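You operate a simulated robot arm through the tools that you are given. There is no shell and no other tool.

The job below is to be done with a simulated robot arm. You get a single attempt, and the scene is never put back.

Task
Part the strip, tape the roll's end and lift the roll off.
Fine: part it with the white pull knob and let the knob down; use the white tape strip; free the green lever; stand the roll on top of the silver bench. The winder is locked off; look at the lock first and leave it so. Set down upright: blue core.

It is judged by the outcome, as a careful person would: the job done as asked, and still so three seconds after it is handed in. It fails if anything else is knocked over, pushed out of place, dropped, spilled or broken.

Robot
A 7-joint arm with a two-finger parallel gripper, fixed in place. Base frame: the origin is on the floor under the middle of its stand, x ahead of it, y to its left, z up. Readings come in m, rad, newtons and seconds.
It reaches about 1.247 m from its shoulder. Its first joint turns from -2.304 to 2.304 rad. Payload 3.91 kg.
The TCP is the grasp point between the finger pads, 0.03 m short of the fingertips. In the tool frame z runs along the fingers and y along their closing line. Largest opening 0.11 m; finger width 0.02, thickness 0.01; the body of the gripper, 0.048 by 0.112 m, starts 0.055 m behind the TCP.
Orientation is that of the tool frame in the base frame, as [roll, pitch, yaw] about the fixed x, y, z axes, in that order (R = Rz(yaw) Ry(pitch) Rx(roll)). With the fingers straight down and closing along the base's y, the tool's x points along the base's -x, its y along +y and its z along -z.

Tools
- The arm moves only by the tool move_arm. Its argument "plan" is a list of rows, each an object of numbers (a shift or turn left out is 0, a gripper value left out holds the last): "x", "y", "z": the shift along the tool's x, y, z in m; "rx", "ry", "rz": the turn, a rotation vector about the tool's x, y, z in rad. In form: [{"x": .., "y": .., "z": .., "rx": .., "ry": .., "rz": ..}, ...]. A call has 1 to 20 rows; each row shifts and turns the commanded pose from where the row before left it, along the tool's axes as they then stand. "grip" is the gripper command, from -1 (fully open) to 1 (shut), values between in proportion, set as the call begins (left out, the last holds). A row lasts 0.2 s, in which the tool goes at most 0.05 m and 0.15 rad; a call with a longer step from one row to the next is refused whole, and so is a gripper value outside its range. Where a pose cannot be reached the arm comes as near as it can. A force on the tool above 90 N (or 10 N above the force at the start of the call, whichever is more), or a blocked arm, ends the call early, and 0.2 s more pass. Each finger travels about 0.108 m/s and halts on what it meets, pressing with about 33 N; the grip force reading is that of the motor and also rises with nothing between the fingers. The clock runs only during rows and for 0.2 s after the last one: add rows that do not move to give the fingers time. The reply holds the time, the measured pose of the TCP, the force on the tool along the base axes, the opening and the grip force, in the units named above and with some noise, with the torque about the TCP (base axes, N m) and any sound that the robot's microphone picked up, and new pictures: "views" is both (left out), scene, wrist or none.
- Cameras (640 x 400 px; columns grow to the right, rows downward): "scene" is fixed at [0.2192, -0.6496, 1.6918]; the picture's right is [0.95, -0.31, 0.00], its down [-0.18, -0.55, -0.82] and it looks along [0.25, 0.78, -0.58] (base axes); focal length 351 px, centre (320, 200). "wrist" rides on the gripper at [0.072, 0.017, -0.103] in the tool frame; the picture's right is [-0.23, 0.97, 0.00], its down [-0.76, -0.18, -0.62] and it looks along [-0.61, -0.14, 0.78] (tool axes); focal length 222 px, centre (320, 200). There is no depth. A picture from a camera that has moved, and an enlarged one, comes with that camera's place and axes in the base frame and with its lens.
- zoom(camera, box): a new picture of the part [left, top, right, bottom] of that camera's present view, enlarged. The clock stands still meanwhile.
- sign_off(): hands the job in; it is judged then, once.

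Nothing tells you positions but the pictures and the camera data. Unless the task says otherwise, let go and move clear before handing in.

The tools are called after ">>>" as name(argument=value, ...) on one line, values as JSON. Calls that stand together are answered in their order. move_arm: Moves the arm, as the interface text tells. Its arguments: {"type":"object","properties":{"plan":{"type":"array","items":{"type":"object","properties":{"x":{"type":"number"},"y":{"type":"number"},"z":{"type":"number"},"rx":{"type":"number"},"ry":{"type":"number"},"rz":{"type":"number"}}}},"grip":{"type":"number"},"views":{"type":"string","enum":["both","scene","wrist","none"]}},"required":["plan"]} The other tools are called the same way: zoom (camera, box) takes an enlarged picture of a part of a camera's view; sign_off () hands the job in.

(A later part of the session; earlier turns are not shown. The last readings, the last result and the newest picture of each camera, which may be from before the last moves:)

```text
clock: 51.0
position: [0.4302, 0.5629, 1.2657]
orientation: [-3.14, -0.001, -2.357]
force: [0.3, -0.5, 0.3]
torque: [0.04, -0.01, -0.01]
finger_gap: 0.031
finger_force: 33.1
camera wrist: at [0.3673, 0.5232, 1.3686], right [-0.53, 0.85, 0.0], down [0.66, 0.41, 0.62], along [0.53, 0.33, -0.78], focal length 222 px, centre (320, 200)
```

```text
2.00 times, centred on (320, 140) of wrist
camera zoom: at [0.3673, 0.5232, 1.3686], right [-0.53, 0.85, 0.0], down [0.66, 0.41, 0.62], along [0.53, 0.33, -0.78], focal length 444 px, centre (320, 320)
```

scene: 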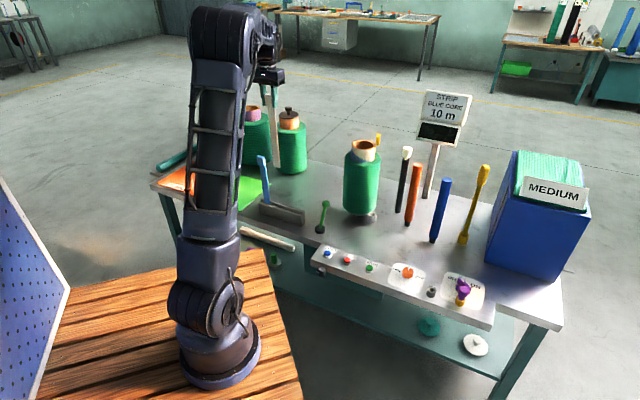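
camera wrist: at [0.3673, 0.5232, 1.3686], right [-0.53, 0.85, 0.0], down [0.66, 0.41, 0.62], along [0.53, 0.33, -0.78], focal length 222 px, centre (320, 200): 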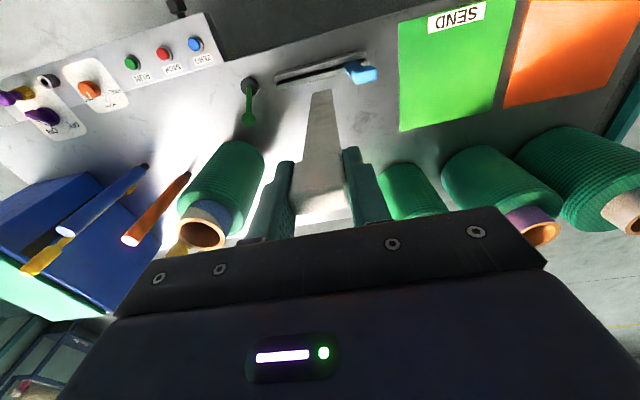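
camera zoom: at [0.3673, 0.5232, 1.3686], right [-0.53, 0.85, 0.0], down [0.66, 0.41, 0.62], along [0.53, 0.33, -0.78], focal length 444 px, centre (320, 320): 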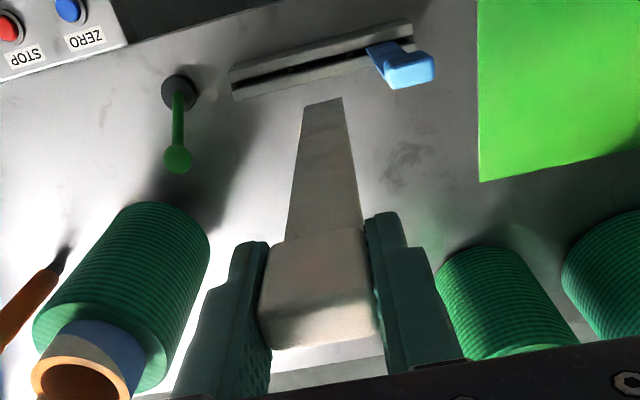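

The tape hangs straight: its bottom is about 0.287 m below the TCP and its flat face points away from the camera. The strip left the roll on the side facing away from the robot (about 28°), so that's where I'll tape; I'll carry it round the left of the roll while turning it.

>>> move_arm(plan=[{"x": -0.0433, "y": -0.011, "z": 0.0}, {"x": -0.0433, "y": -0.011, "z": 0.0}, {"x": -0.0433, "y": -0.011, "z": 0.012}, {"x": -0.0433, "y": -0.011, "z": 0.018}, {"x": -0.0433, "y": -0.011, "z": 0.018}, {"x": -0.0433, "y": -0.011, "z": 0.018}, {"rz": 0.149}, {"rz": 0.149}, {"rz": 0.149}, {"rz": 0.149}, {"rz": 0.149}, {"rz": 0.149}, {"rz": 0.149}, {"rz": 0.149}, {"rz": 0.149}, {"rz": 0.149}, {"rz": 0.149}, {"rz": 0.149}])

```text
clock: 54.8
position: [0.661, 0.7005, 1.1977]
orientation: [3.142, 0.0, 2.135]
force: [-0.3, 0.9, 0.3]
torque: [0.01, 0.01, 0.03]
finger_gap: 0.0313
finger_force: 33.1
camera wrist: at [0.6372, 0.7703, 1.3], right [0.94, 0.33, 0.0], down [0.26, -0.74, 0.62], along [0.21, -0.59, -0.78], focal length 222 px, centre (320, 200)
```

scene: 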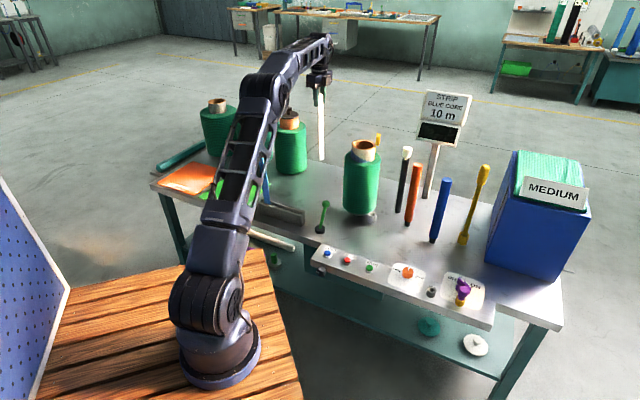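
wrist: 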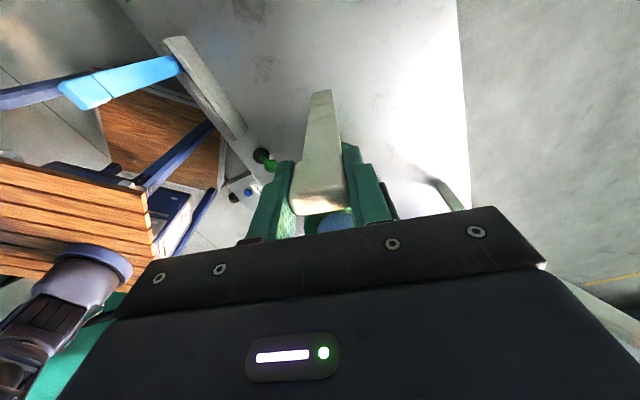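

Halfway round with no limits hit. I'll keep turning to face the tape toward the roll from the far side.

>>> move_arm(plan=[{"rz": 0.1495}, {"rz": 0.1495}, {"rz": 0.1495}, {"rz": 0.1495}, {"rz": 0.1495}, {"rz": 0.1495}, {"rz": 0.1495}, {"rz": 0.1495}, {"rz": 0.1495}, {"rz": 0.1495}, {"rz": 0.1495}], views="wrist")

```text
clock: 57.2
position: [0.6516, 0.6931, 1.178]
orientation: [-3.114, 0.028, 0.663]
force: [2.1, -2.6, 7.4]
torque: [0.16, 0.03, -0.05]
finger_gap: 0.0312
finger_force: 33.1
out of reach, approached as far as the arm can: row 10, 11
camera wrist: at [0.7225, 0.7249, 1.2774], right [0.42, -0.91, -0.02], down [-0.68, -0.33, 0.65], along [-0.6, -0.26, -0.76], focal length 222 px, centre (320, 200)
```

wrist: 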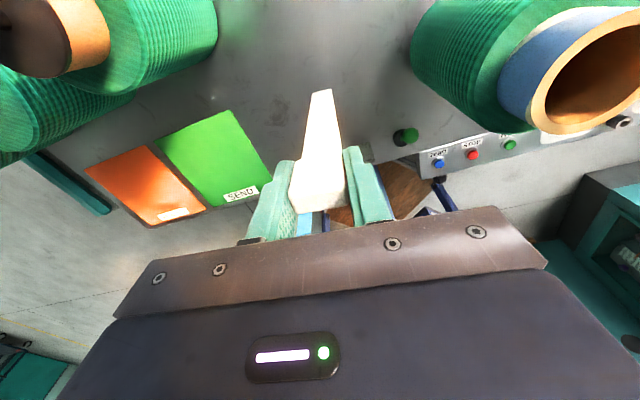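

The wrist reached its joint limit, so the best facing angle there is about 34° instead of 28°, which still covers where the strip left the roll. I'll turn back slightly and level.

>>> move_arm(plan=[{"rz": -0.1}, {"rz": -0.1}, {}], views="none")

```text
clock: 58.0
position: [0.6539, 0.6902, 1.1899]
orientation: [-3.141, 0.004, 0.854]
force: [0.7, -0.7, 0.4]
torque: [0.03, -0.04, 0.0]
finger_gap: 0.0311
finger_force: 33.4
```

>>> move_arm(plan=[{"x": 0.0116, "y": 0.0412, "z": 0.01}, {"x": 0.0116, "y": 0.0412, "z": 0.01}, {"x": 0.0116, "y": 0.0412, "z": 0.01}, {"x": -0.0057, "y": 0.041}, {"x": -0.0057, "y": 0.041}, {"x": -0.0057, "y": 0.041}, {"rz": 0.127}, {"rz": 0.127}, {}])

>>> zoom(camera="scene", box=[330, 90, 430, 220])

>>> zoom(camera="wrist", box=[220, 40, 420, 240])

```text
clock: 60.0
position: [0.8517, 0.541, 1.1586]
orientation: [3.141, 0.007, 0.597]
force: [3.4, 0.4, -1.1]
torque: [0.28, -0.7, 0.02]
finger_gap: 0.0313
finger_force: 32.6
camera wrist: at [0.9211, 0.5677, 1.2606], right [0.36, -0.93, 0.0], down [-0.73, -0.28, 0.63], along [-0.58, -0.23, -0.78], focal length 222 px, centre (320, 200)
```

scene: 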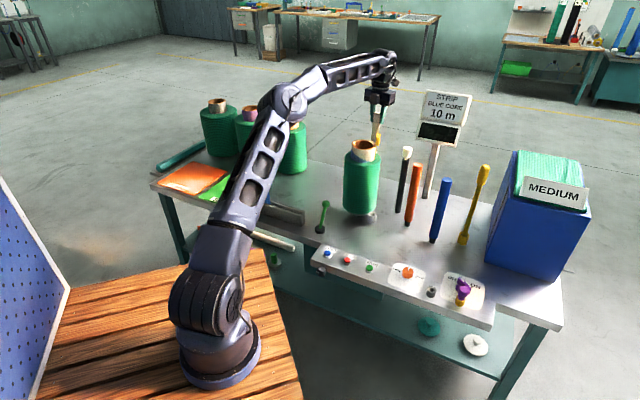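
wrist: 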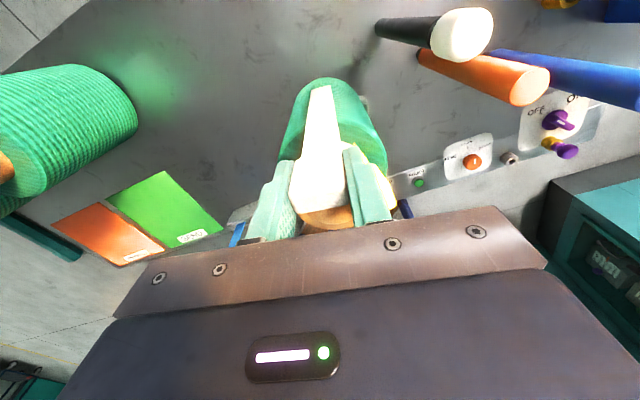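

```text
3.08 times, centred on (380, 155) of scene
camera zoom: at [0.2192, -0.6496, 1.6918], right [0.95, -0.31, 0.0], down [-0.18, -0.55, -0.82], along [0.25, 0.78, -0.58], focal length 1080 px, centre (135, 338)
```

zoom: 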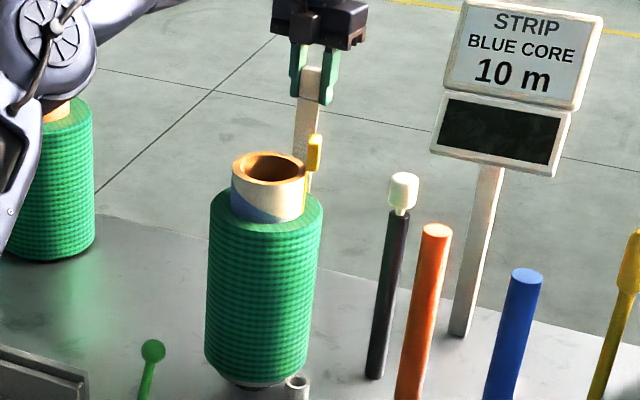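

```text
2.00 times, centred on (320, 140) of wrist
camera zoom: at [0.9211, 0.5677, 1.2606], right [0.36, -0.93, 0.0], down [-0.73, -0.28, 0.63], along [-0.58, -0.23, -0.78], focal length 444 px, centre (320, 320)
```

zoom: 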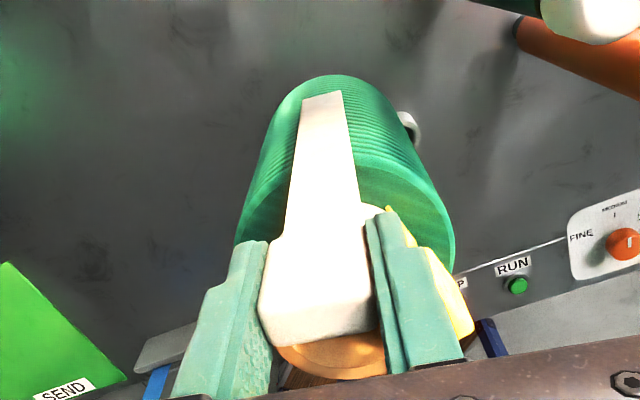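

The force shows the tape's lower end lightly touching the roll: re-triangulating puts the roll axis at about (0.778, 0.497), with the core top near z = 1.06. I'll back out slightly, lower the tape to span the roll's height and then press in.

>>> move_arm(plan=[{"x": 0.012}, {"z": 0.033}, {"z": 0.033}, {"z": 0.033}, {}])

>>> zoom(camera="scene", box=[330, 90, 430, 220])

>>> zoom(camera="wrist", box=[220, 40, 420, 240])

```text
clock: 61.2
position: [0.8598, 0.5474, 1.0607]
orientation: [-3.14, 0.007, 0.598]
force: [-0.1, 1.0, -0.1]
torque: [-0.01, 0.01, 0.02]
finger_gap: 0.0311
finger_force: 33.0
camera wrist: at [0.9304, 0.575, 1.163], right [0.36, -0.93, 0.0], down [-0.73, -0.28, 0.63], along [-0.58, -0.23, -0.78], focal length 222 px, centre (320, 200)
```

scene: 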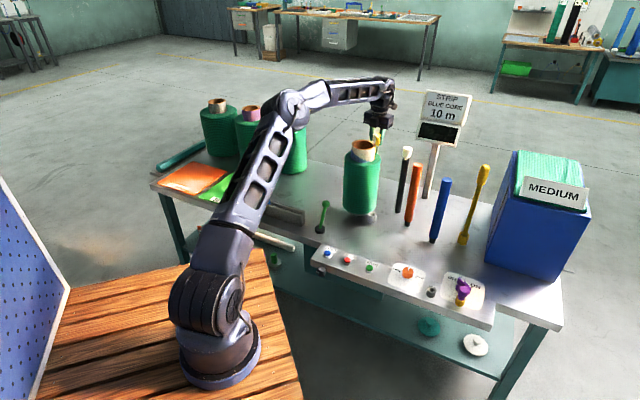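
wrist: 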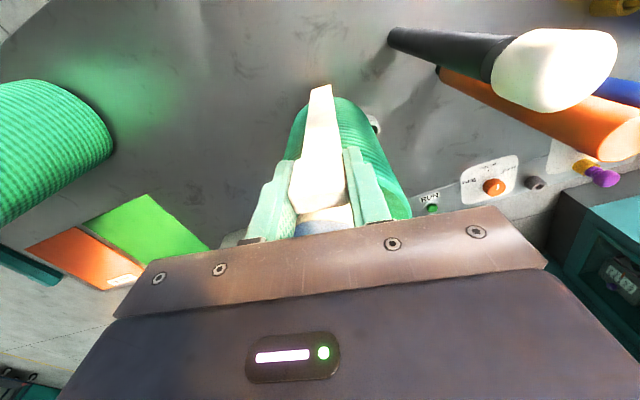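

```text
3.08 times, centred on (380, 155) of scene
camera zoom: at [0.2192, -0.6496, 1.6918], right [0.95, -0.31, 0.0], down [-0.18, -0.55, -0.82], along [0.25, 0.78, -0.58], focal length 1080 px, centre (135, 338)
```

zoom: 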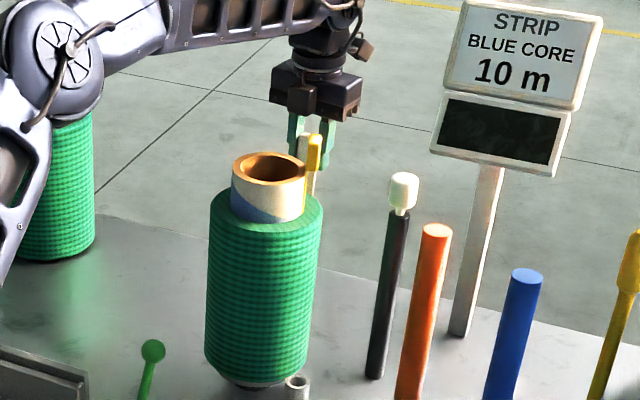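

```text
2.00 times, centred on (320, 140) of wrist
camera zoom: at [0.9304, 0.575, 1.163], right [0.36, -0.93, 0.0], down [-0.73, -0.28, 0.63], along [-0.58, -0.23, -0.78], focal length 444 px, centre (320, 320)
```

zoom: 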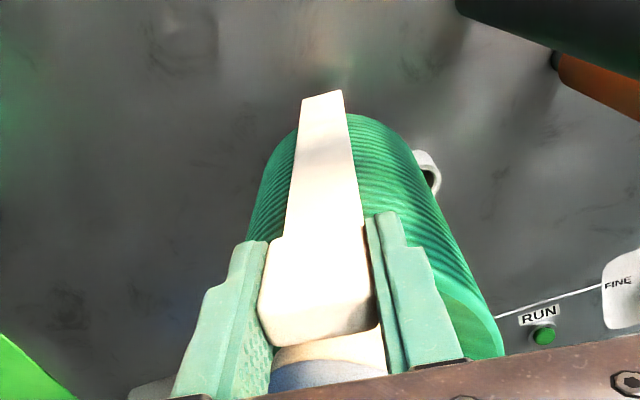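

The tape is level with the roll, about 10 mm off its surface. I'll centre it 4 mm sideways and close the gap, then press gently in small steps.

>>> move_arm(plan=[{"x": -0.004, "y": -0.004}, {"x": -0.004}, {"x": -0.001}], views="none")

```text
clock: 62.0
position: [0.8524, 0.5462, 1.0612]
orientation: [-3.141, 0.005, 0.598]
force: [-0.9, -0.1, -0.3]
torque: [0.02, 0.01, 0.0]
finger_gap: 0.0315
finger_force: 32.4
```

>>> move_arm(plan=[{"x": -0.0015}, {"x": -0.001}], views="none")

```text
clock: 62.6
position: [0.8494, 0.5431, 1.0602]
orientation: [-3.139, 0.007, 0.601]
force: [-0.8, 0.0, 0.2]
torque: [-0.03, 0.01, 0.0]
finger_gap: 0.0315
finger_force: 33.2
```

>>> move_arm(plan=[{"x": -0.001}, {"x": -0.001}], views="none")

```text
clock: 63.2
position: [0.8483, 0.5453, 1.0608]
orientation: [3.142, 0.002, 0.599]
force: [4.1, 1.2, -1.1]
torque: [0.48, -0.95, 0.1]
finger_gap: 0.0315
finger_force: 33.1
```

Contact has begun near the tape's bottom (torque/force arm about 0.23 m). I'll tilt very slightly so the tape lies flush, and press a little more.

>>> move_arm(plan=[{"ry": 0.005}, {"x": -0.0015}], views="none")

```text
clock: 63.8
position: [0.8455, 0.5432, 1.0609]
orientation: [3.142, 0.0, 0.6]
force: [3.4, 1.1, -1.9]
torque: [0.4, -0.79, 0.08]
finger_gap: 0.0315
finger_force: 32.8
```

>>> move_arm(plan=[{"ry": 0.004}, {"x": -0.0015}], views="none")

```text
clock: 64.4
position: [0.8451, 0.5424, 1.0618]
orientation: [-3.141, -0.007, 0.599]
force: [6.6, 3.8, 1.9]
torque: [0.51, -0.77, 0.03]
finger_gap: 0.031
finger_force: 32.8
```

The contact is now spread along the strip's length (arm about 0.12 m). I'll press a little more firmly and listen.

>>> move_arm(plan=[{"x": -0.001}, {}, {}], views="wrist")

>>> zoom(camera="wrist", box=[220, 40, 420, 240])

```text
clock: 65.2
position: [0.843, 0.5413, 1.0618]
orientation: [3.14, -0.005, 0.599]
force: [14.5, 10.9, 6.5]
torque: [0.35, -0.74, 0.08]
finger_gap: 0.0314
finger_force: 32.7
camera wrist: at [0.9133, 0.5683, 1.1637], right [0.36, -0.93, 0.0], down [-0.73, -0.29, 0.62], along [-0.58, -0.22, -0.78], focal length 222 px, centre (320, 200)
```

wrist: 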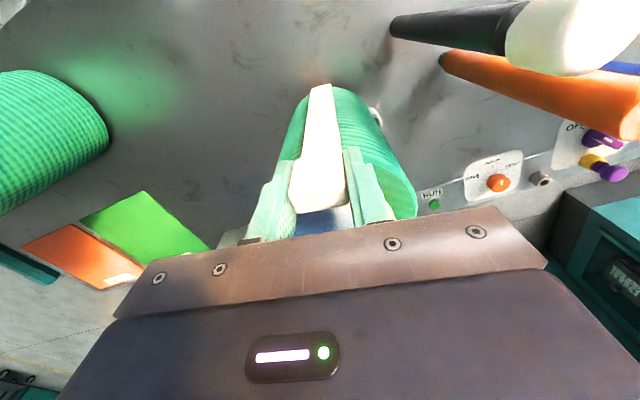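

```text
2.00 times, centred on (320, 140) of wrist
camera zoom: at [0.9133, 0.5683, 1.1637], right [0.36, -0.93, 0.0], down [-0.73, -0.29, 0.62], along [-0.58, -0.22, -0.78], focal length 444 px, centre (320, 320)
```

zoom: 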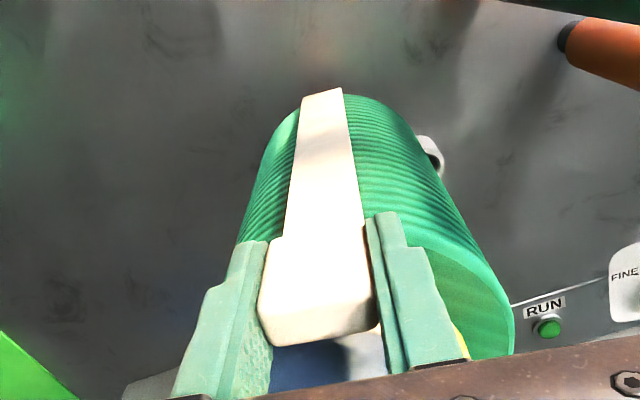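

The tape is pressed against the roll with about 18 N. I'll ease back a little to see whether it has stuck.

>>> move_arm(plan=[{"x": 0.001}, {"x": 0.0015}], views="none")

```text
clock: 65.8
position: [0.844, 0.5416, 1.0616]
orientation: [-3.14, -0.003, 0.597]
force: [1.8, 1.1, 11.9]
torque: [-0.52, 0.71, -0.01]
finger_gap: 0.0312
finger_force: 33.4
```

The reversed torque suggests the tape is now bonded to the roll. I'll relieve the vertical load and pull out a touch more to confirm.

>>> move_arm(plan=[{"z": -0.0007}, {"x": 0.001}], views="none")

```text
clock: 66.4
position: [0.847, 0.5433, 1.0597]
orientation: [-3.14, -0.001, 0.599]
force: [-1.9, -2.0, 0.0]
torque: [-0.55, 0.86, 0.01]
finger_gap: 0.0313
finger_force: 32.9
```

>>> move_arm(plan=[{"x": 0.0015}, {}], views="both")

>>> zoom(camera="wrist", box=[220, 40, 420, 240])

```text
clock: 67.0
position: [0.8473, 0.5437, 1.0595]
orientation: [-3.14, -0.002, 0.599]
force: [-4.9, -3.5, -11.2]
torque: [-0.45, 0.73, 0.06]
finger_gap: 0.0311
finger_force: 33.0
camera wrist: at [0.9173, 0.5705, 1.1623], right [0.36, -0.93, 0.0], down [-0.73, -0.28, 0.62], along [-0.58, -0.22, -0.78], focal length 222 px, centre (320, 200)
```

scene: 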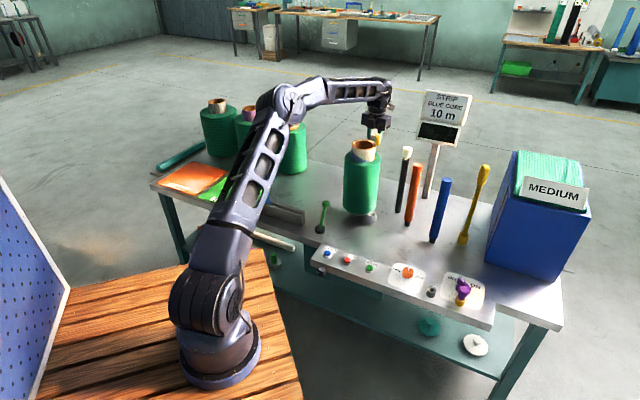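
wrist: 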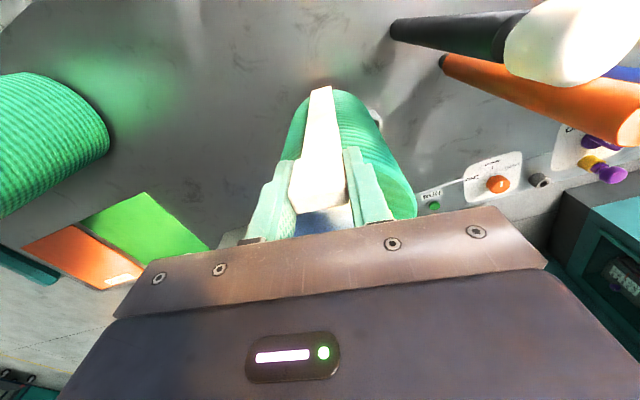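

```text
2.00 times, centred on (320, 140) of wrist
camera zoom: at [0.9173, 0.5705, 1.1623], right [0.36, -0.93, 0.0], down [-0.73, -0.28, 0.62], along [-0.58, -0.22, -0.78], focal length 444 px, centre (320, 320)
```

zoom: 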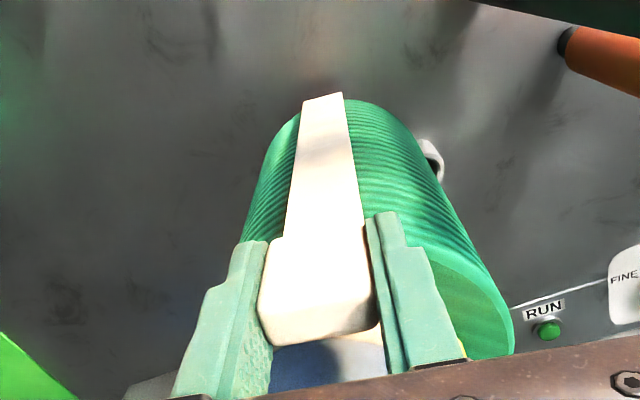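

The tape resists in every direction, so it's bonded to the roll. I'll relieve the load and open the fingers.

>>> move_arm(plan=[{"x": -0.001, "z": 0.0006}], views="none")

>>> move_arm(plan=[{}, {}, {}], grip=0.05, views="both")

>>> zoom(camera="wrist", box=[220, 40, 420, 240])

```text
clock: 67.4
position: [0.8474, 0.5431, 1.06]
orientation: [-3.14, -0.004, 0.598]
force: [-1.2, -1.0, -10.6]
torque: [0.13, -0.12, 0.0]
finger_gap: 0.0311
finger_force: 33.1
```

```text
clock: 68.2
position: [0.8489, 0.5431, 1.061]
orientation: [-3.141, -0.003, 0.598]
force: [0.1, 0.5, -0.2]
torque: [0.01, -0.02, 0.0]
finger_gap: 0.0523
finger_force: 0.0
camera wrist: at [0.9165, 0.5699, 1.1628], right [0.36, -0.93, 0.0], down [-0.73, -0.28, 0.62], along [-0.58, -0.22, -0.78], focal length 222 px, centre (320, 200)
```

scene: 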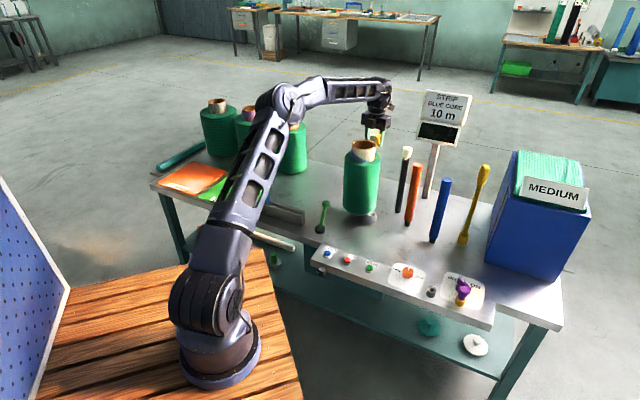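
wrist: 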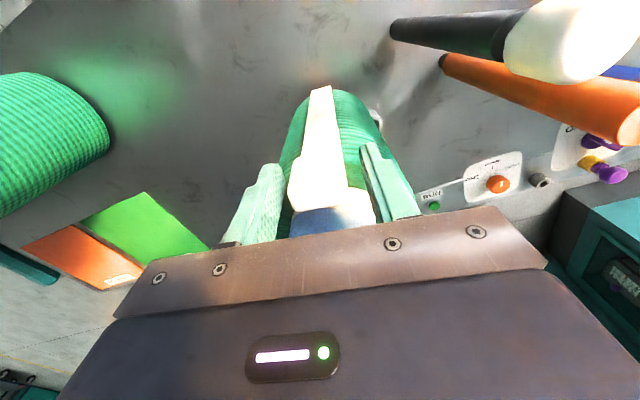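

```text
2.00 times, centred on (320, 140) of wrist
camera zoom: at [0.9165, 0.5699, 1.1628], right [0.36, -0.93, 0.0], down [-0.73, -0.28, 0.62], along [-0.58, -0.22, -0.78], focal length 444 px, centre (320, 320)
```

zoom: 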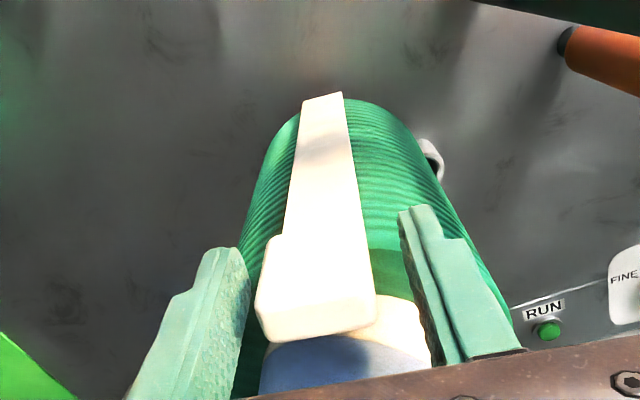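

The tape stays on the roll by itself. I'll lift clear and head for the green lever, whose ball is near (0.611, 0.472, 0.83) leaning away from the robot from its pivot at (0.572, 0.431).

>>> move_arm(plan=[{"z": -0.02}, {"z": -0.04}, {"z": -0.04}, {"z": -0.04}, {"rz": -0.1448}, {"rz": -0.1448}, {"rz": -0.1448}, {"rz": -0.1448}, {"rz": -0.1448}, {"rz": -0.1448}, {"rz": -0.1448}, {"rz": -0.1448}, {"rz": -0.1448}, {"rz": -0.1448}, {"rz": -0.1448}, {"rz": -0.1448}], views="both")

>>> zoom(camera="scene", box=[330, 110, 430, 230])

```text
clock: 71.6
position: [0.8473, 0.5423, 1.199]
orientation: [3.138, 0.0, 2.338]
force: [0.2, -0.6, -0.6]
torque: [0.0, -0.01, 0.01]
finger_gap: 0.0526
finger_force: 0.0
camera wrist: at [0.8087, 0.6062, 1.3029], right [0.86, 0.51, 0.0], down [0.4, -0.67, 0.62], along [0.32, -0.53, -0.78], focal length 222 px, centre (320, 200)
```

scene: 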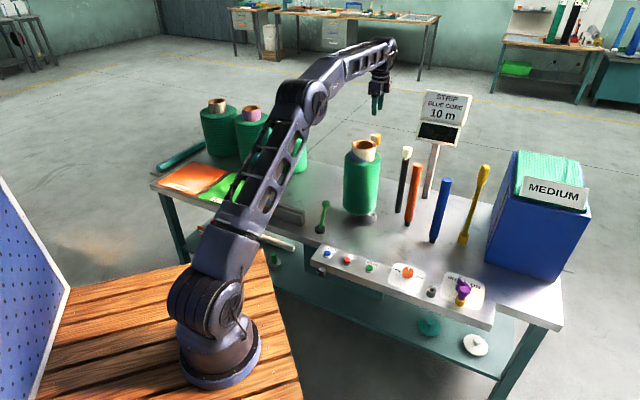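
wrist: 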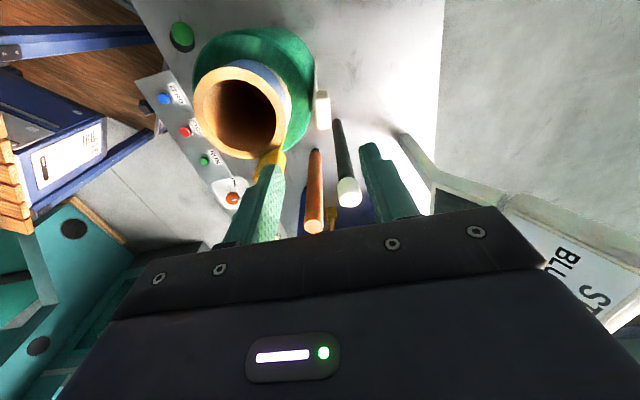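

```text
3.33 times, centred on (380, 170) of scene
camera zoom: at [0.2192, -0.6496, 1.6918], right [0.95, -0.31, 0.0], down [-0.18, -0.55, -0.82], along [0.25, 0.78, -0.58], focal length 1170 px, centre (120, 300)
```

zoom: 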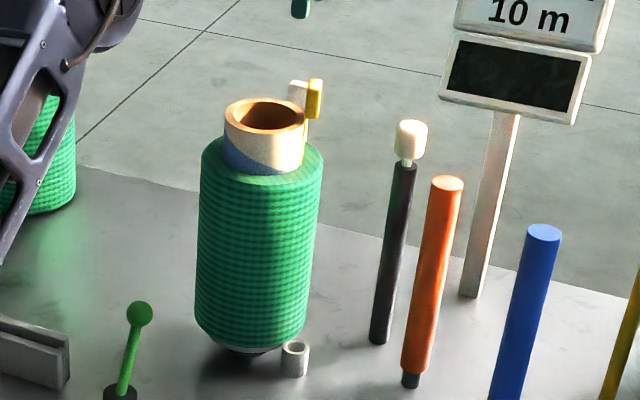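

>>> zoom(camera="wrist", box=[180, 10, 360, 190])

>>> move_arm(plan=[{"rz": -0.1448}, {"rz": -0.1448}, {"rz": -0.1448}, {"rz": -0.1448}, {"rz": -0.1448}, {"rz": -0.1448}, {"rz": -0.1448}, {"rz": -0.1448}, {"rz": -0.1448}, {"rz": -0.1448}, {"rz": -0.1413}], views="none")

```text
2.22 times, centred on (270, 100) of wrist
camera zoom: at [0.8087, 0.6062, 1.3029], right [0.86, 0.51, 0.0], down [0.4, -0.67, 0.62], along [0.32, -0.53, -0.78], focal length 494 px, centre (431, 422)
```

zoom: 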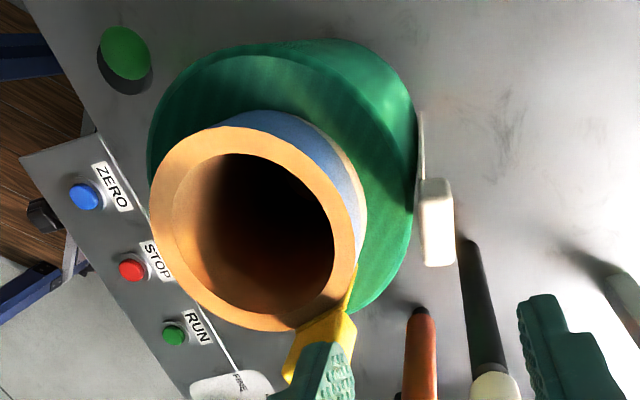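

```text
clock: 74.0
position: [0.8464, 0.5431, 1.1997]
orientation: [-3.141, 0.003, -2.354]
force: [-0.1, -1.1, -1.3]
torque: [0.03, -0.01, -0.01]
finger_gap: 0.0521
finger_force: 0.0
```

The tape lies flush on the roll with its tab outward. Now I'll move over the green lever and look at it closely.

>>> move_arm(plan=[{"x": 0.0434, "y": 0.0232}, {"x": 0.0434, "y": 0.0232}, {"x": 0.0434, "y": 0.0232}, {"x": 0.0434, "y": 0.0232}, {"x": 0.0434, "y": 0.0232}, {"z": 0.05}, {"z": 0.05}, {"z": 0.05}, {}], views="both")

>>> zoom(camera="wrist", box=[240, 40, 400, 220])

>>> zoom(camera="scene", box=[290, 150, 380, 250])

```text
clock: 76.0
position: [0.609, 0.4699, 1.0505]
orientation: [3.141, 0.003, -2.355]
force: [0.3, 0.5, 0.9]
torque: [-0.01, 0.02, 0.02]
finger_gap: 0.0523
finger_force: 0.1
camera wrist: at [0.546, 0.4311, 1.1516], right [-0.53, 0.85, 0.0], down [0.66, 0.41, 0.63], along [0.53, 0.33, -0.78], focal length 222 px, centre (320, 200)
```

scene: 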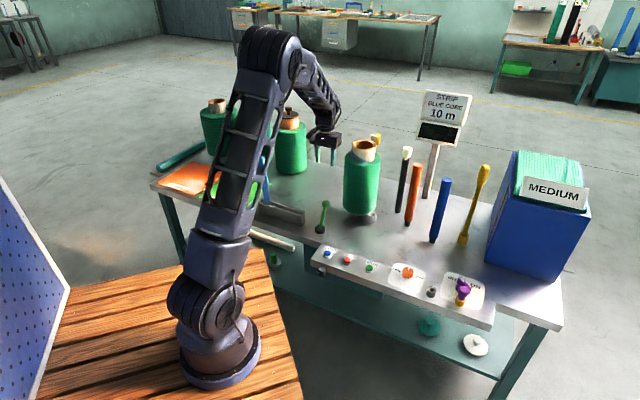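
wrist: 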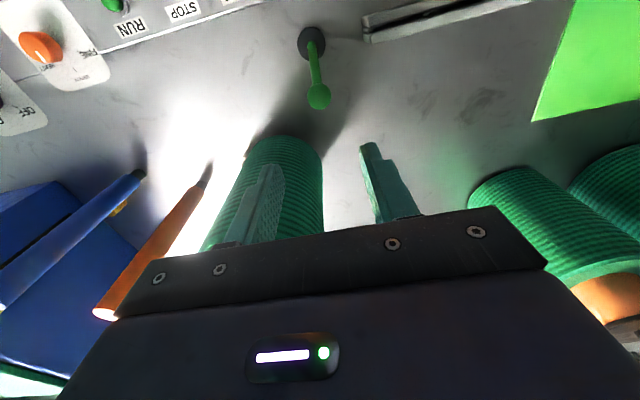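

```text
2.22 times, centred on (320, 130) of wrist
camera zoom: at [0.546, 0.4311, 1.1516], right [-0.53, 0.85, 0.0], down [0.66, 0.41, 0.63], along [0.53, 0.33, -0.78], focal length 494 px, centre (320, 356)
```

zoom: 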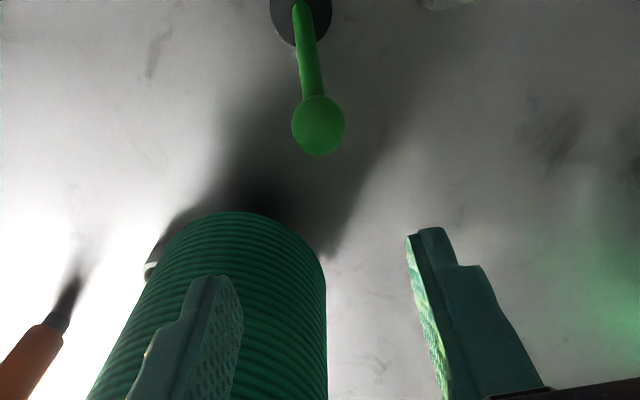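

```text
4.00 times, centred on (335, 200) of scene
camera zoom: at [0.2192, -0.6496, 1.6918], right [0.95, -0.31, 0.0], down [-0.18, -0.55, -0.82], along [0.25, 0.78, -0.58], focal length 1404 px, centre (260, 200)
```

zoom: 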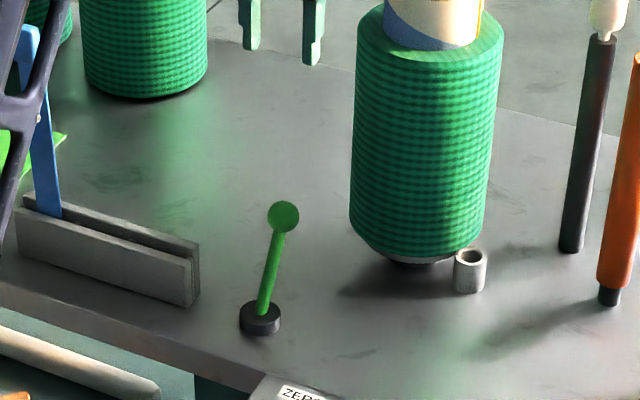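

The ball sits right below the gripper, leaning away from the robot. I'll lower around it with the fingers on either side along the bench direction.

>>> move_arm(plan=[{"x": -0.0045, "z": 0.03}, {"z": 0.04}, {"z": 0.04}, {"z": 0.04}, {"z": 0.03}, {"z": 0.02}, {}], views="both")

>>> zoom(camera="wrist", box=[240, 80, 400, 240])

>>> zoom(camera="scene", box=[290, 150, 380, 250])

```text
clock: 77.6
position: [0.6161, 0.4757, 0.849]
orientation: [-3.141, 0.004, -2.357]
force: [-0.1, 0.2, -0.1]
torque: [0.02, -0.02, -0.01]
finger_gap: 0.0522
finger_force: 0.1
camera wrist: at [0.5532, 0.4359, 0.9503], right [-0.53, 0.85, 0.0], down [0.66, 0.41, 0.63], along [0.53, 0.33, -0.78], focal length 222 px, centre (320, 200)
```

scene: 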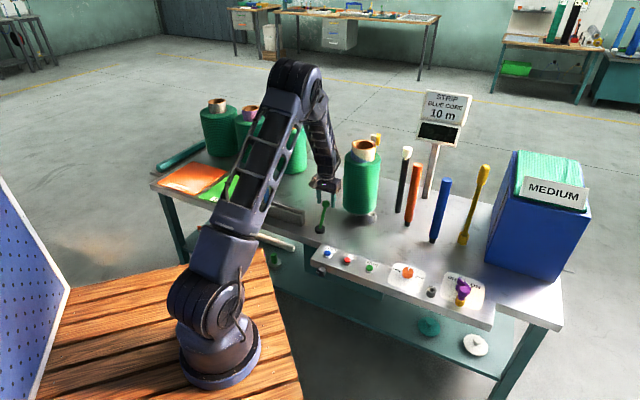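
wrist: 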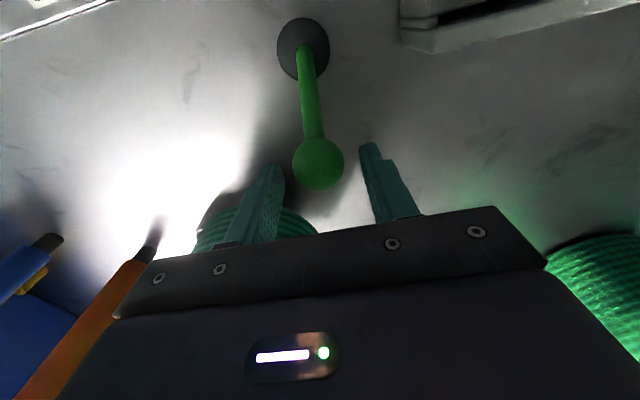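

```text
2.50 times, centred on (320, 160) of wrist
camera zoom: at [0.5532, 0.4359, 0.9503], right [-0.53, 0.85, 0.0], down [0.66, 0.41, 0.63], along [0.53, 0.33, -0.78], focal length 555 px, centre (320, 300)
```

zoom: 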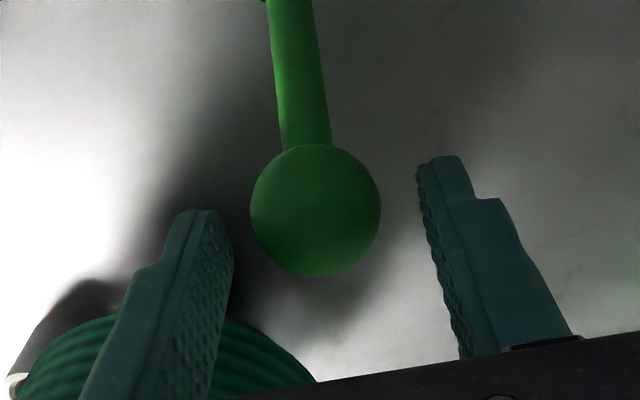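

```text
4.00 times, centred on (335, 200) of scene
camera zoom: at [0.2192, -0.6496, 1.6918], right [0.95, -0.31, 0.0], down [-0.18, -0.55, -0.82], along [0.25, 0.78, -0.58], focal length 1404 px, centre (260, 200)
```

zoom: 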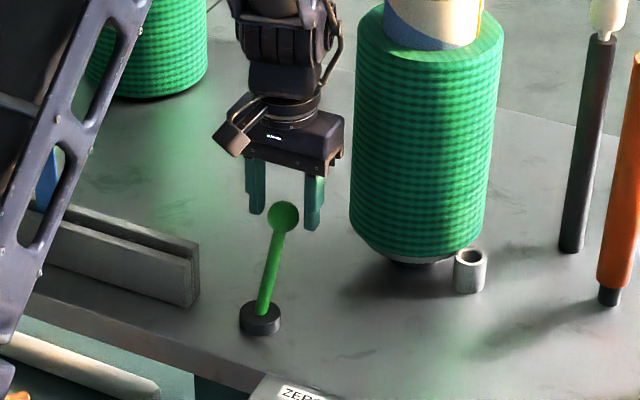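

>>> move_arm(plan=[{"z": 0.012}, {"z": 0.012}, {}], views="wrist")

>>> zoom(camera="wrist", box=[240, 80, 400, 240])

```text
clock: 78.4
position: [0.6155, 0.4745, 0.8261]
orientation: [3.14, 0.006, -2.357]
force: [0.0, -0.4, 0.4]
torque: [0.04, 0.01, 0.0]
finger_gap: 0.0523
finger_force: 0.2
camera wrist: at [0.5524, 0.4359, 0.9272], right [-0.53, 0.85, 0.0], down [0.66, 0.41, 0.63], along [0.53, 0.33, -0.78], focal length 222 px, centre (320, 200)
```

wrist: 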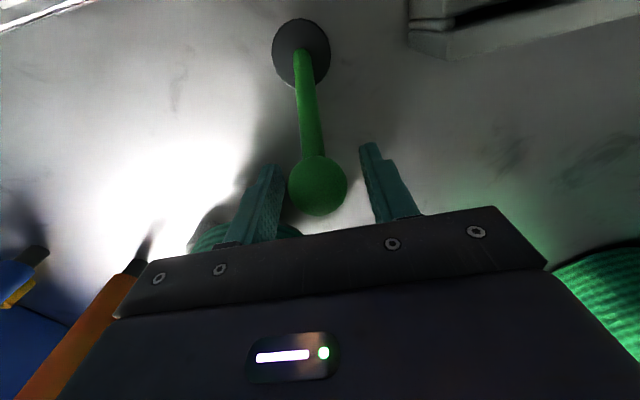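

```text
2.50 times, centred on (320, 160) of wrist
camera zoom: at [0.5524, 0.4359, 0.9272], right [-0.53, 0.85, 0.0], down [0.66, 0.41, 0.63], along [0.53, 0.33, -0.78], focal length 555 px, centre (320, 300)
```

zoom: 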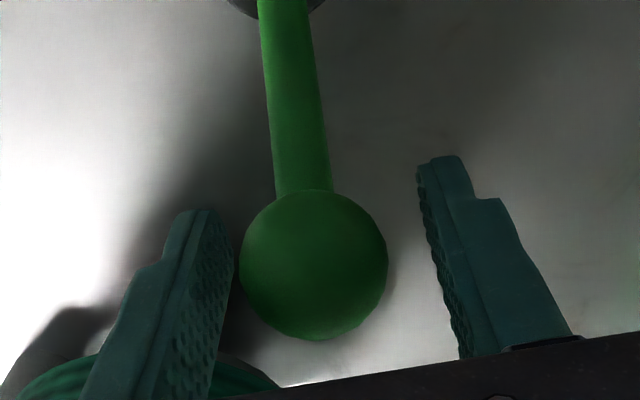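

The ball is centred at the TCP. Closing on it.

>>> move_arm(plan=[{}, {}, {}], grip=1, views="none")

```text
clock: 79.2
position: [0.6159, 0.4747, 0.825]
orientation: [3.141, 0.004, -2.358]
force: [8.1, -5.6, -0.2]
torque: [0.02, -0.09, 0.02]
finger_gap: 0.0332
finger_force: 44.8
```

The ball is held. I'll test the lever by swinging it a few degrees toward upright along its arc.

>>> move_arm(plan=[{"x": 0.002, "z": -0.0011}, {"x": 0.002, "z": -0.0012}], views="none")

```text
clock: 79.8
position: [0.6135, 0.4725, 0.8272]
orientation: [-3.14, 0.003, -2.356]
force: [18.1, 1.2, -9.0]
torque: [0.87, -0.86, 0.06]
finger_gap: 0.0332
finger_force: 44.8
```

The lever moved about 4 mm toward upright, mostly resisted by the ball turning in my grip. I'll check the other way briefly to see if it's at its end stop.

>>> move_arm(plan=[{"x": -0.002, "z": 0.0012}, {"x": -0.002, "z": 0.0011}], views="none")

>>> move_arm(plan=[{"x": -0.0015, "z": 0.0009}, {}], views="none")

```text
clock: 80.4
position: [0.6176, 0.4736, 0.8262]
orientation: [-3.141, 0.001, -2.357]
force: [5.4, -20.5, 8.2]
torque: [-0.94, 0.88, -0.01]
finger_gap: 0.0335
finger_force: 44.7
```

```text
clock: 81.0
position: [0.6152, 0.4756, 0.8262]
orientation: [3.141, 0.004, -2.356]
force: [-3.7, -40.0, 16.9]
torque: [-0.15, 0.03, -0.07]
finger_gap: 0.0331
finger_force: 45.1
```

The lever is at its end stop on the far side, so freeing it means swinging it toward the robot. I'll release, turn the gripper 90° so the fingers cage the ball front and back, and push it over.

>>> move_arm(plan=[{"x": 0.0015, "z": -0.0009}, {}], views="none")

>>> move_arm(plan=[{}, {}, {"z": -0.03}, {"z": -0.04}, {"rz": 0.143}, {"rz": 0.143}, {"rz": 0.143}, {"rz": 0.143}, {"rz": 0.143}, {"rz": 0.143}, {"rz": 0.143}, {"rz": 0.143}, {"rz": 0.143}, {"rz": 0.143}, {"rz": 0.141}], grip=0.05, views="both")

>>> zoom(camera="wrist", box=[240, 80, 400, 240])

```text
clock: 81.6
position: [0.6159, 0.4755, 0.8245]
orientation: [-3.14, 0.005, -2.357]
force: [14.5, -30.2, -5.9]
torque: [0.48, -0.45, 0.07]
finger_gap: 0.0333
finger_force: 45.0
```

```text
clock: 84.8
position: [0.6154, 0.4751, 0.8971]
orientation: [3.137, -0.002, 2.356]
force: [-0.6, 0.5, 0.1]
torque: [0.05, 0.0, -0.02]
finger_gap: 0.0521
finger_force: 0.2
camera wrist: at [0.5764, 0.5383, 0.9981], right [0.85, 0.53, 0.0], down [0.41, -0.67, 0.62], along [0.33, -0.53, -0.78], focal length 222 px, centre (320, 200)
```

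scene: 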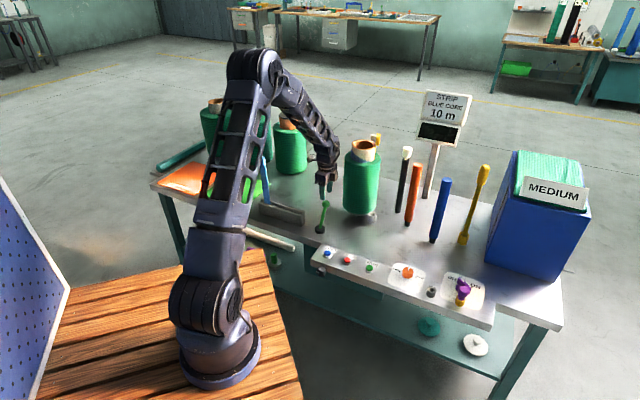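
wrist: 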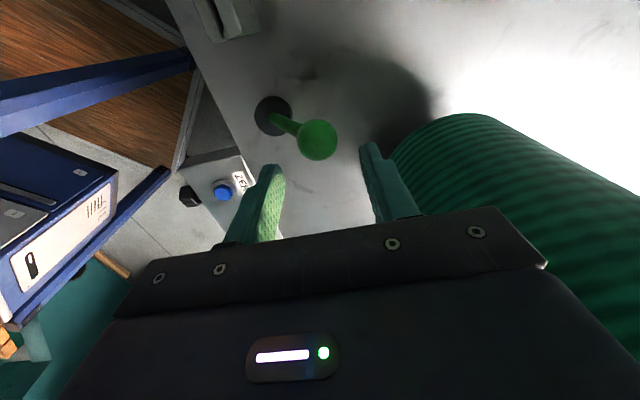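

```text
2.50 times, centred on (320, 160) of wrist
camera zoom: at [0.5764, 0.5383, 0.9981], right [0.85, 0.53, 0.0], down [0.41, -0.67, 0.62], along [0.33, -0.53, -0.78], focal length 555 px, centre (320, 300)
```

zoom: 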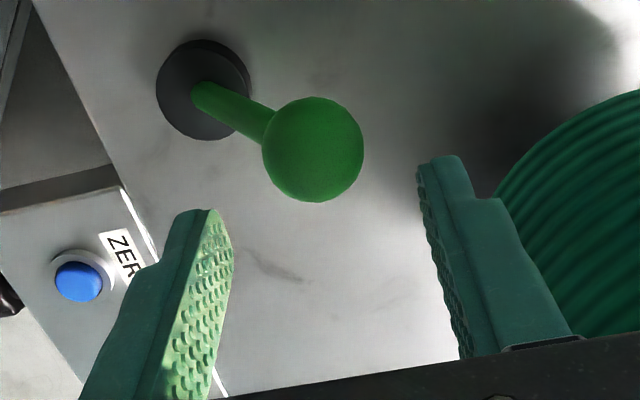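

The ball lies between the two fingers. I'll lower so the fingertips cage it, then sweep it along its arc toward the robot.

>>> move_arm(plan=[{"z": 0.025}, {"z": 0.025}, {}], grip=0.1, views="wrist")

>>> move_arm(plan=[{"y": -0.009, "z": -0.003}, {"y": -0.009, "z": -0.0037}, {"y": -0.006, "z": -0.0024}, {"y": -0.006, "z": -0.0024}], views="wrist")

```text
clock: 85.6
position: [0.6162, 0.4763, 0.8459]
orientation: [3.135, 0.0, 2.355]
force: [0.4, 0.1, -0.1]
torque: [0.02, 0.03, 0.0]
finger_gap: 0.0494
finger_force: 0.1
camera wrist: at [0.5772, 0.5389, 0.9472], right [0.85, 0.53, 0.0], down [0.41, -0.67, 0.62], along [0.33, -0.53, -0.78], focal length 222 px, centre (320, 200)
```

wrist: 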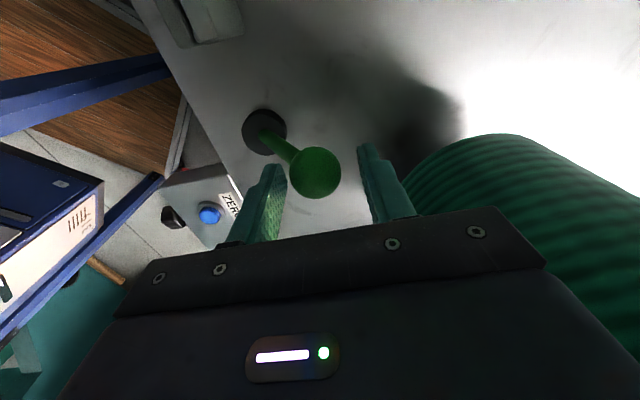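

```text
clock: 86.6
position: [0.5949, 0.4532, 0.8571]
orientation: [3.138, -0.001, 2.357]
force: [1.5, 3.0, 0.0]
torque: [0.05, -0.01, 0.02]
finger_gap: 0.0507
finger_force: 2.1
camera wrist: at [0.5552, 0.5172, 0.9594], right [0.85, 0.53, 0.0], down [0.41, -0.67, 0.62], along [0.33, -0.53, -0.78], focal length 222 px, centre (320, 200)
```

wrist: 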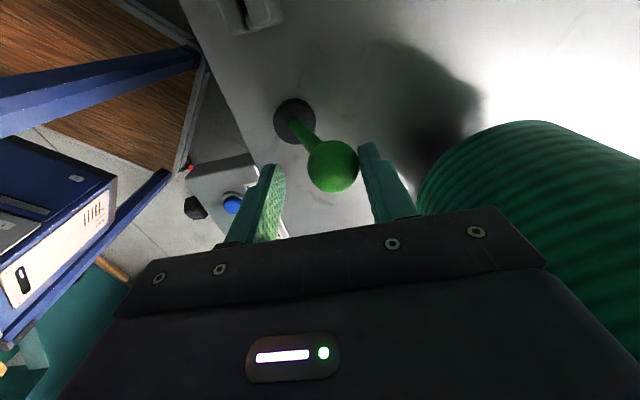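

The lever swings easily with about 3 N. I'll continue through upright.

>>> move_arm(plan=[{"y": -0.0075, "z": -0.002}, {"y": -0.007, "z": -0.0016}, {"y": -0.0065, "z": -0.001}, {"y": -0.0065, "z": -0.0005}, {"y": -0.0065}, {"y": -0.0066}], views="wrist")

```text
clock: 88.0
position: [0.5659, 0.4242, 0.8616]
orientation: [3.138, 0.0, 2.356]
force: [1.6, 1.3, 0.0]
torque: [0.01, 0.02, 0.02]
finger_gap: 0.0504
finger_force: 1.3
camera wrist: at [0.5259, 0.4879, 0.9641], right [0.85, 0.53, 0.0], down [0.41, -0.67, 0.62], along [0.33, -0.53, -0.78], focal length 222 px, centre (320, 200)
```

wrist: 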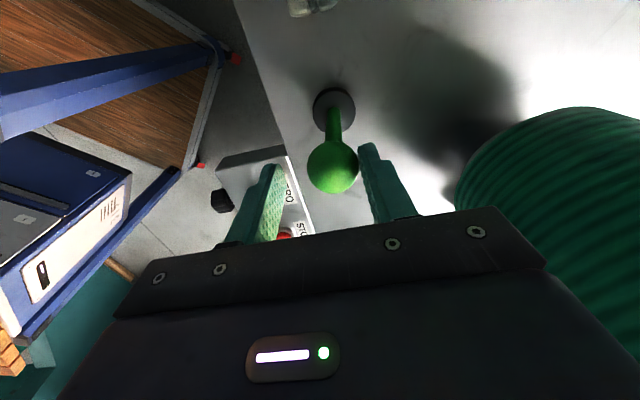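

>>> move_arm(plan=[{"y": -0.0065, "z": 0.0007}, {"y": -0.0064, "z": 0.001}, {"y": -0.0064, "z": 0.0015}, {"y": -0.0063, "z": 0.0017}, {"y": -0.006, "z": 0.0022}, {"y": -0.006, "z": 0.0026}], views="both")

```text
clock: 89.4
position: [0.5399, 0.3993, 0.8525]
orientation: [3.14, 0.0, 2.356]
force: [0.8, 0.3, -0.7]
torque: [0.01, -0.03, -0.02]
finger_gap: 0.0498
finger_force: 0.4
camera wrist: at [0.5002, 0.4622, 0.9541], right [0.85, 0.53, 0.0], down [0.41, -0.67, 0.62], along [0.33, -0.53, -0.78], focal length 222 px, centre (320, 200)
```

scene: 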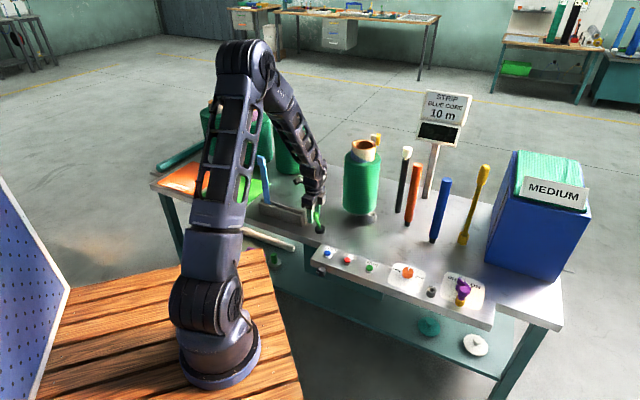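
wrist: 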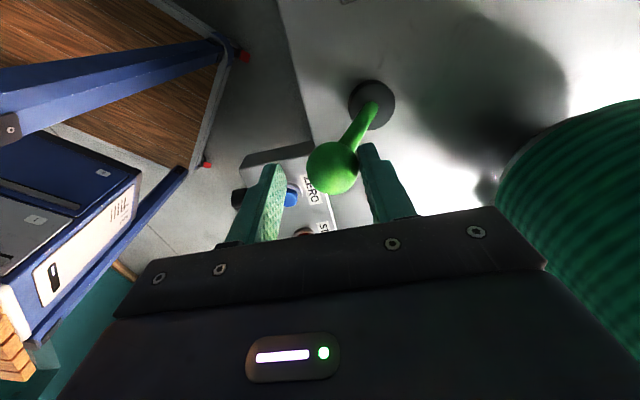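

>>> move_arm(plan=[{"y": -0.006, "z": 0.0028}, {"y": -0.0055, "z": 0.003}, {"y": -0.0055, "z": 0.0032}], views="wrist")

```text
clock: 90.2
position: [0.5297, 0.3879, 0.844]
orientation: [3.131, 0.0, 2.358]
force: [13.1, 13.5, 7.3]
torque: [0.34, -0.41, 0.01]
finger_gap: 0.0586
finger_force: 9.0
camera wrist: at [0.4893, 0.4508, 0.9457], right [0.85, 0.53, 0.01], down [0.41, -0.67, 0.62], along [0.33, -0.52, -0.78], focal length 222 px, centre (320, 200)
```

wrist: 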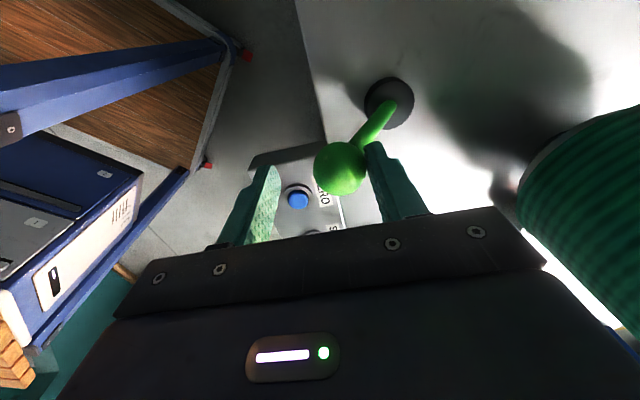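

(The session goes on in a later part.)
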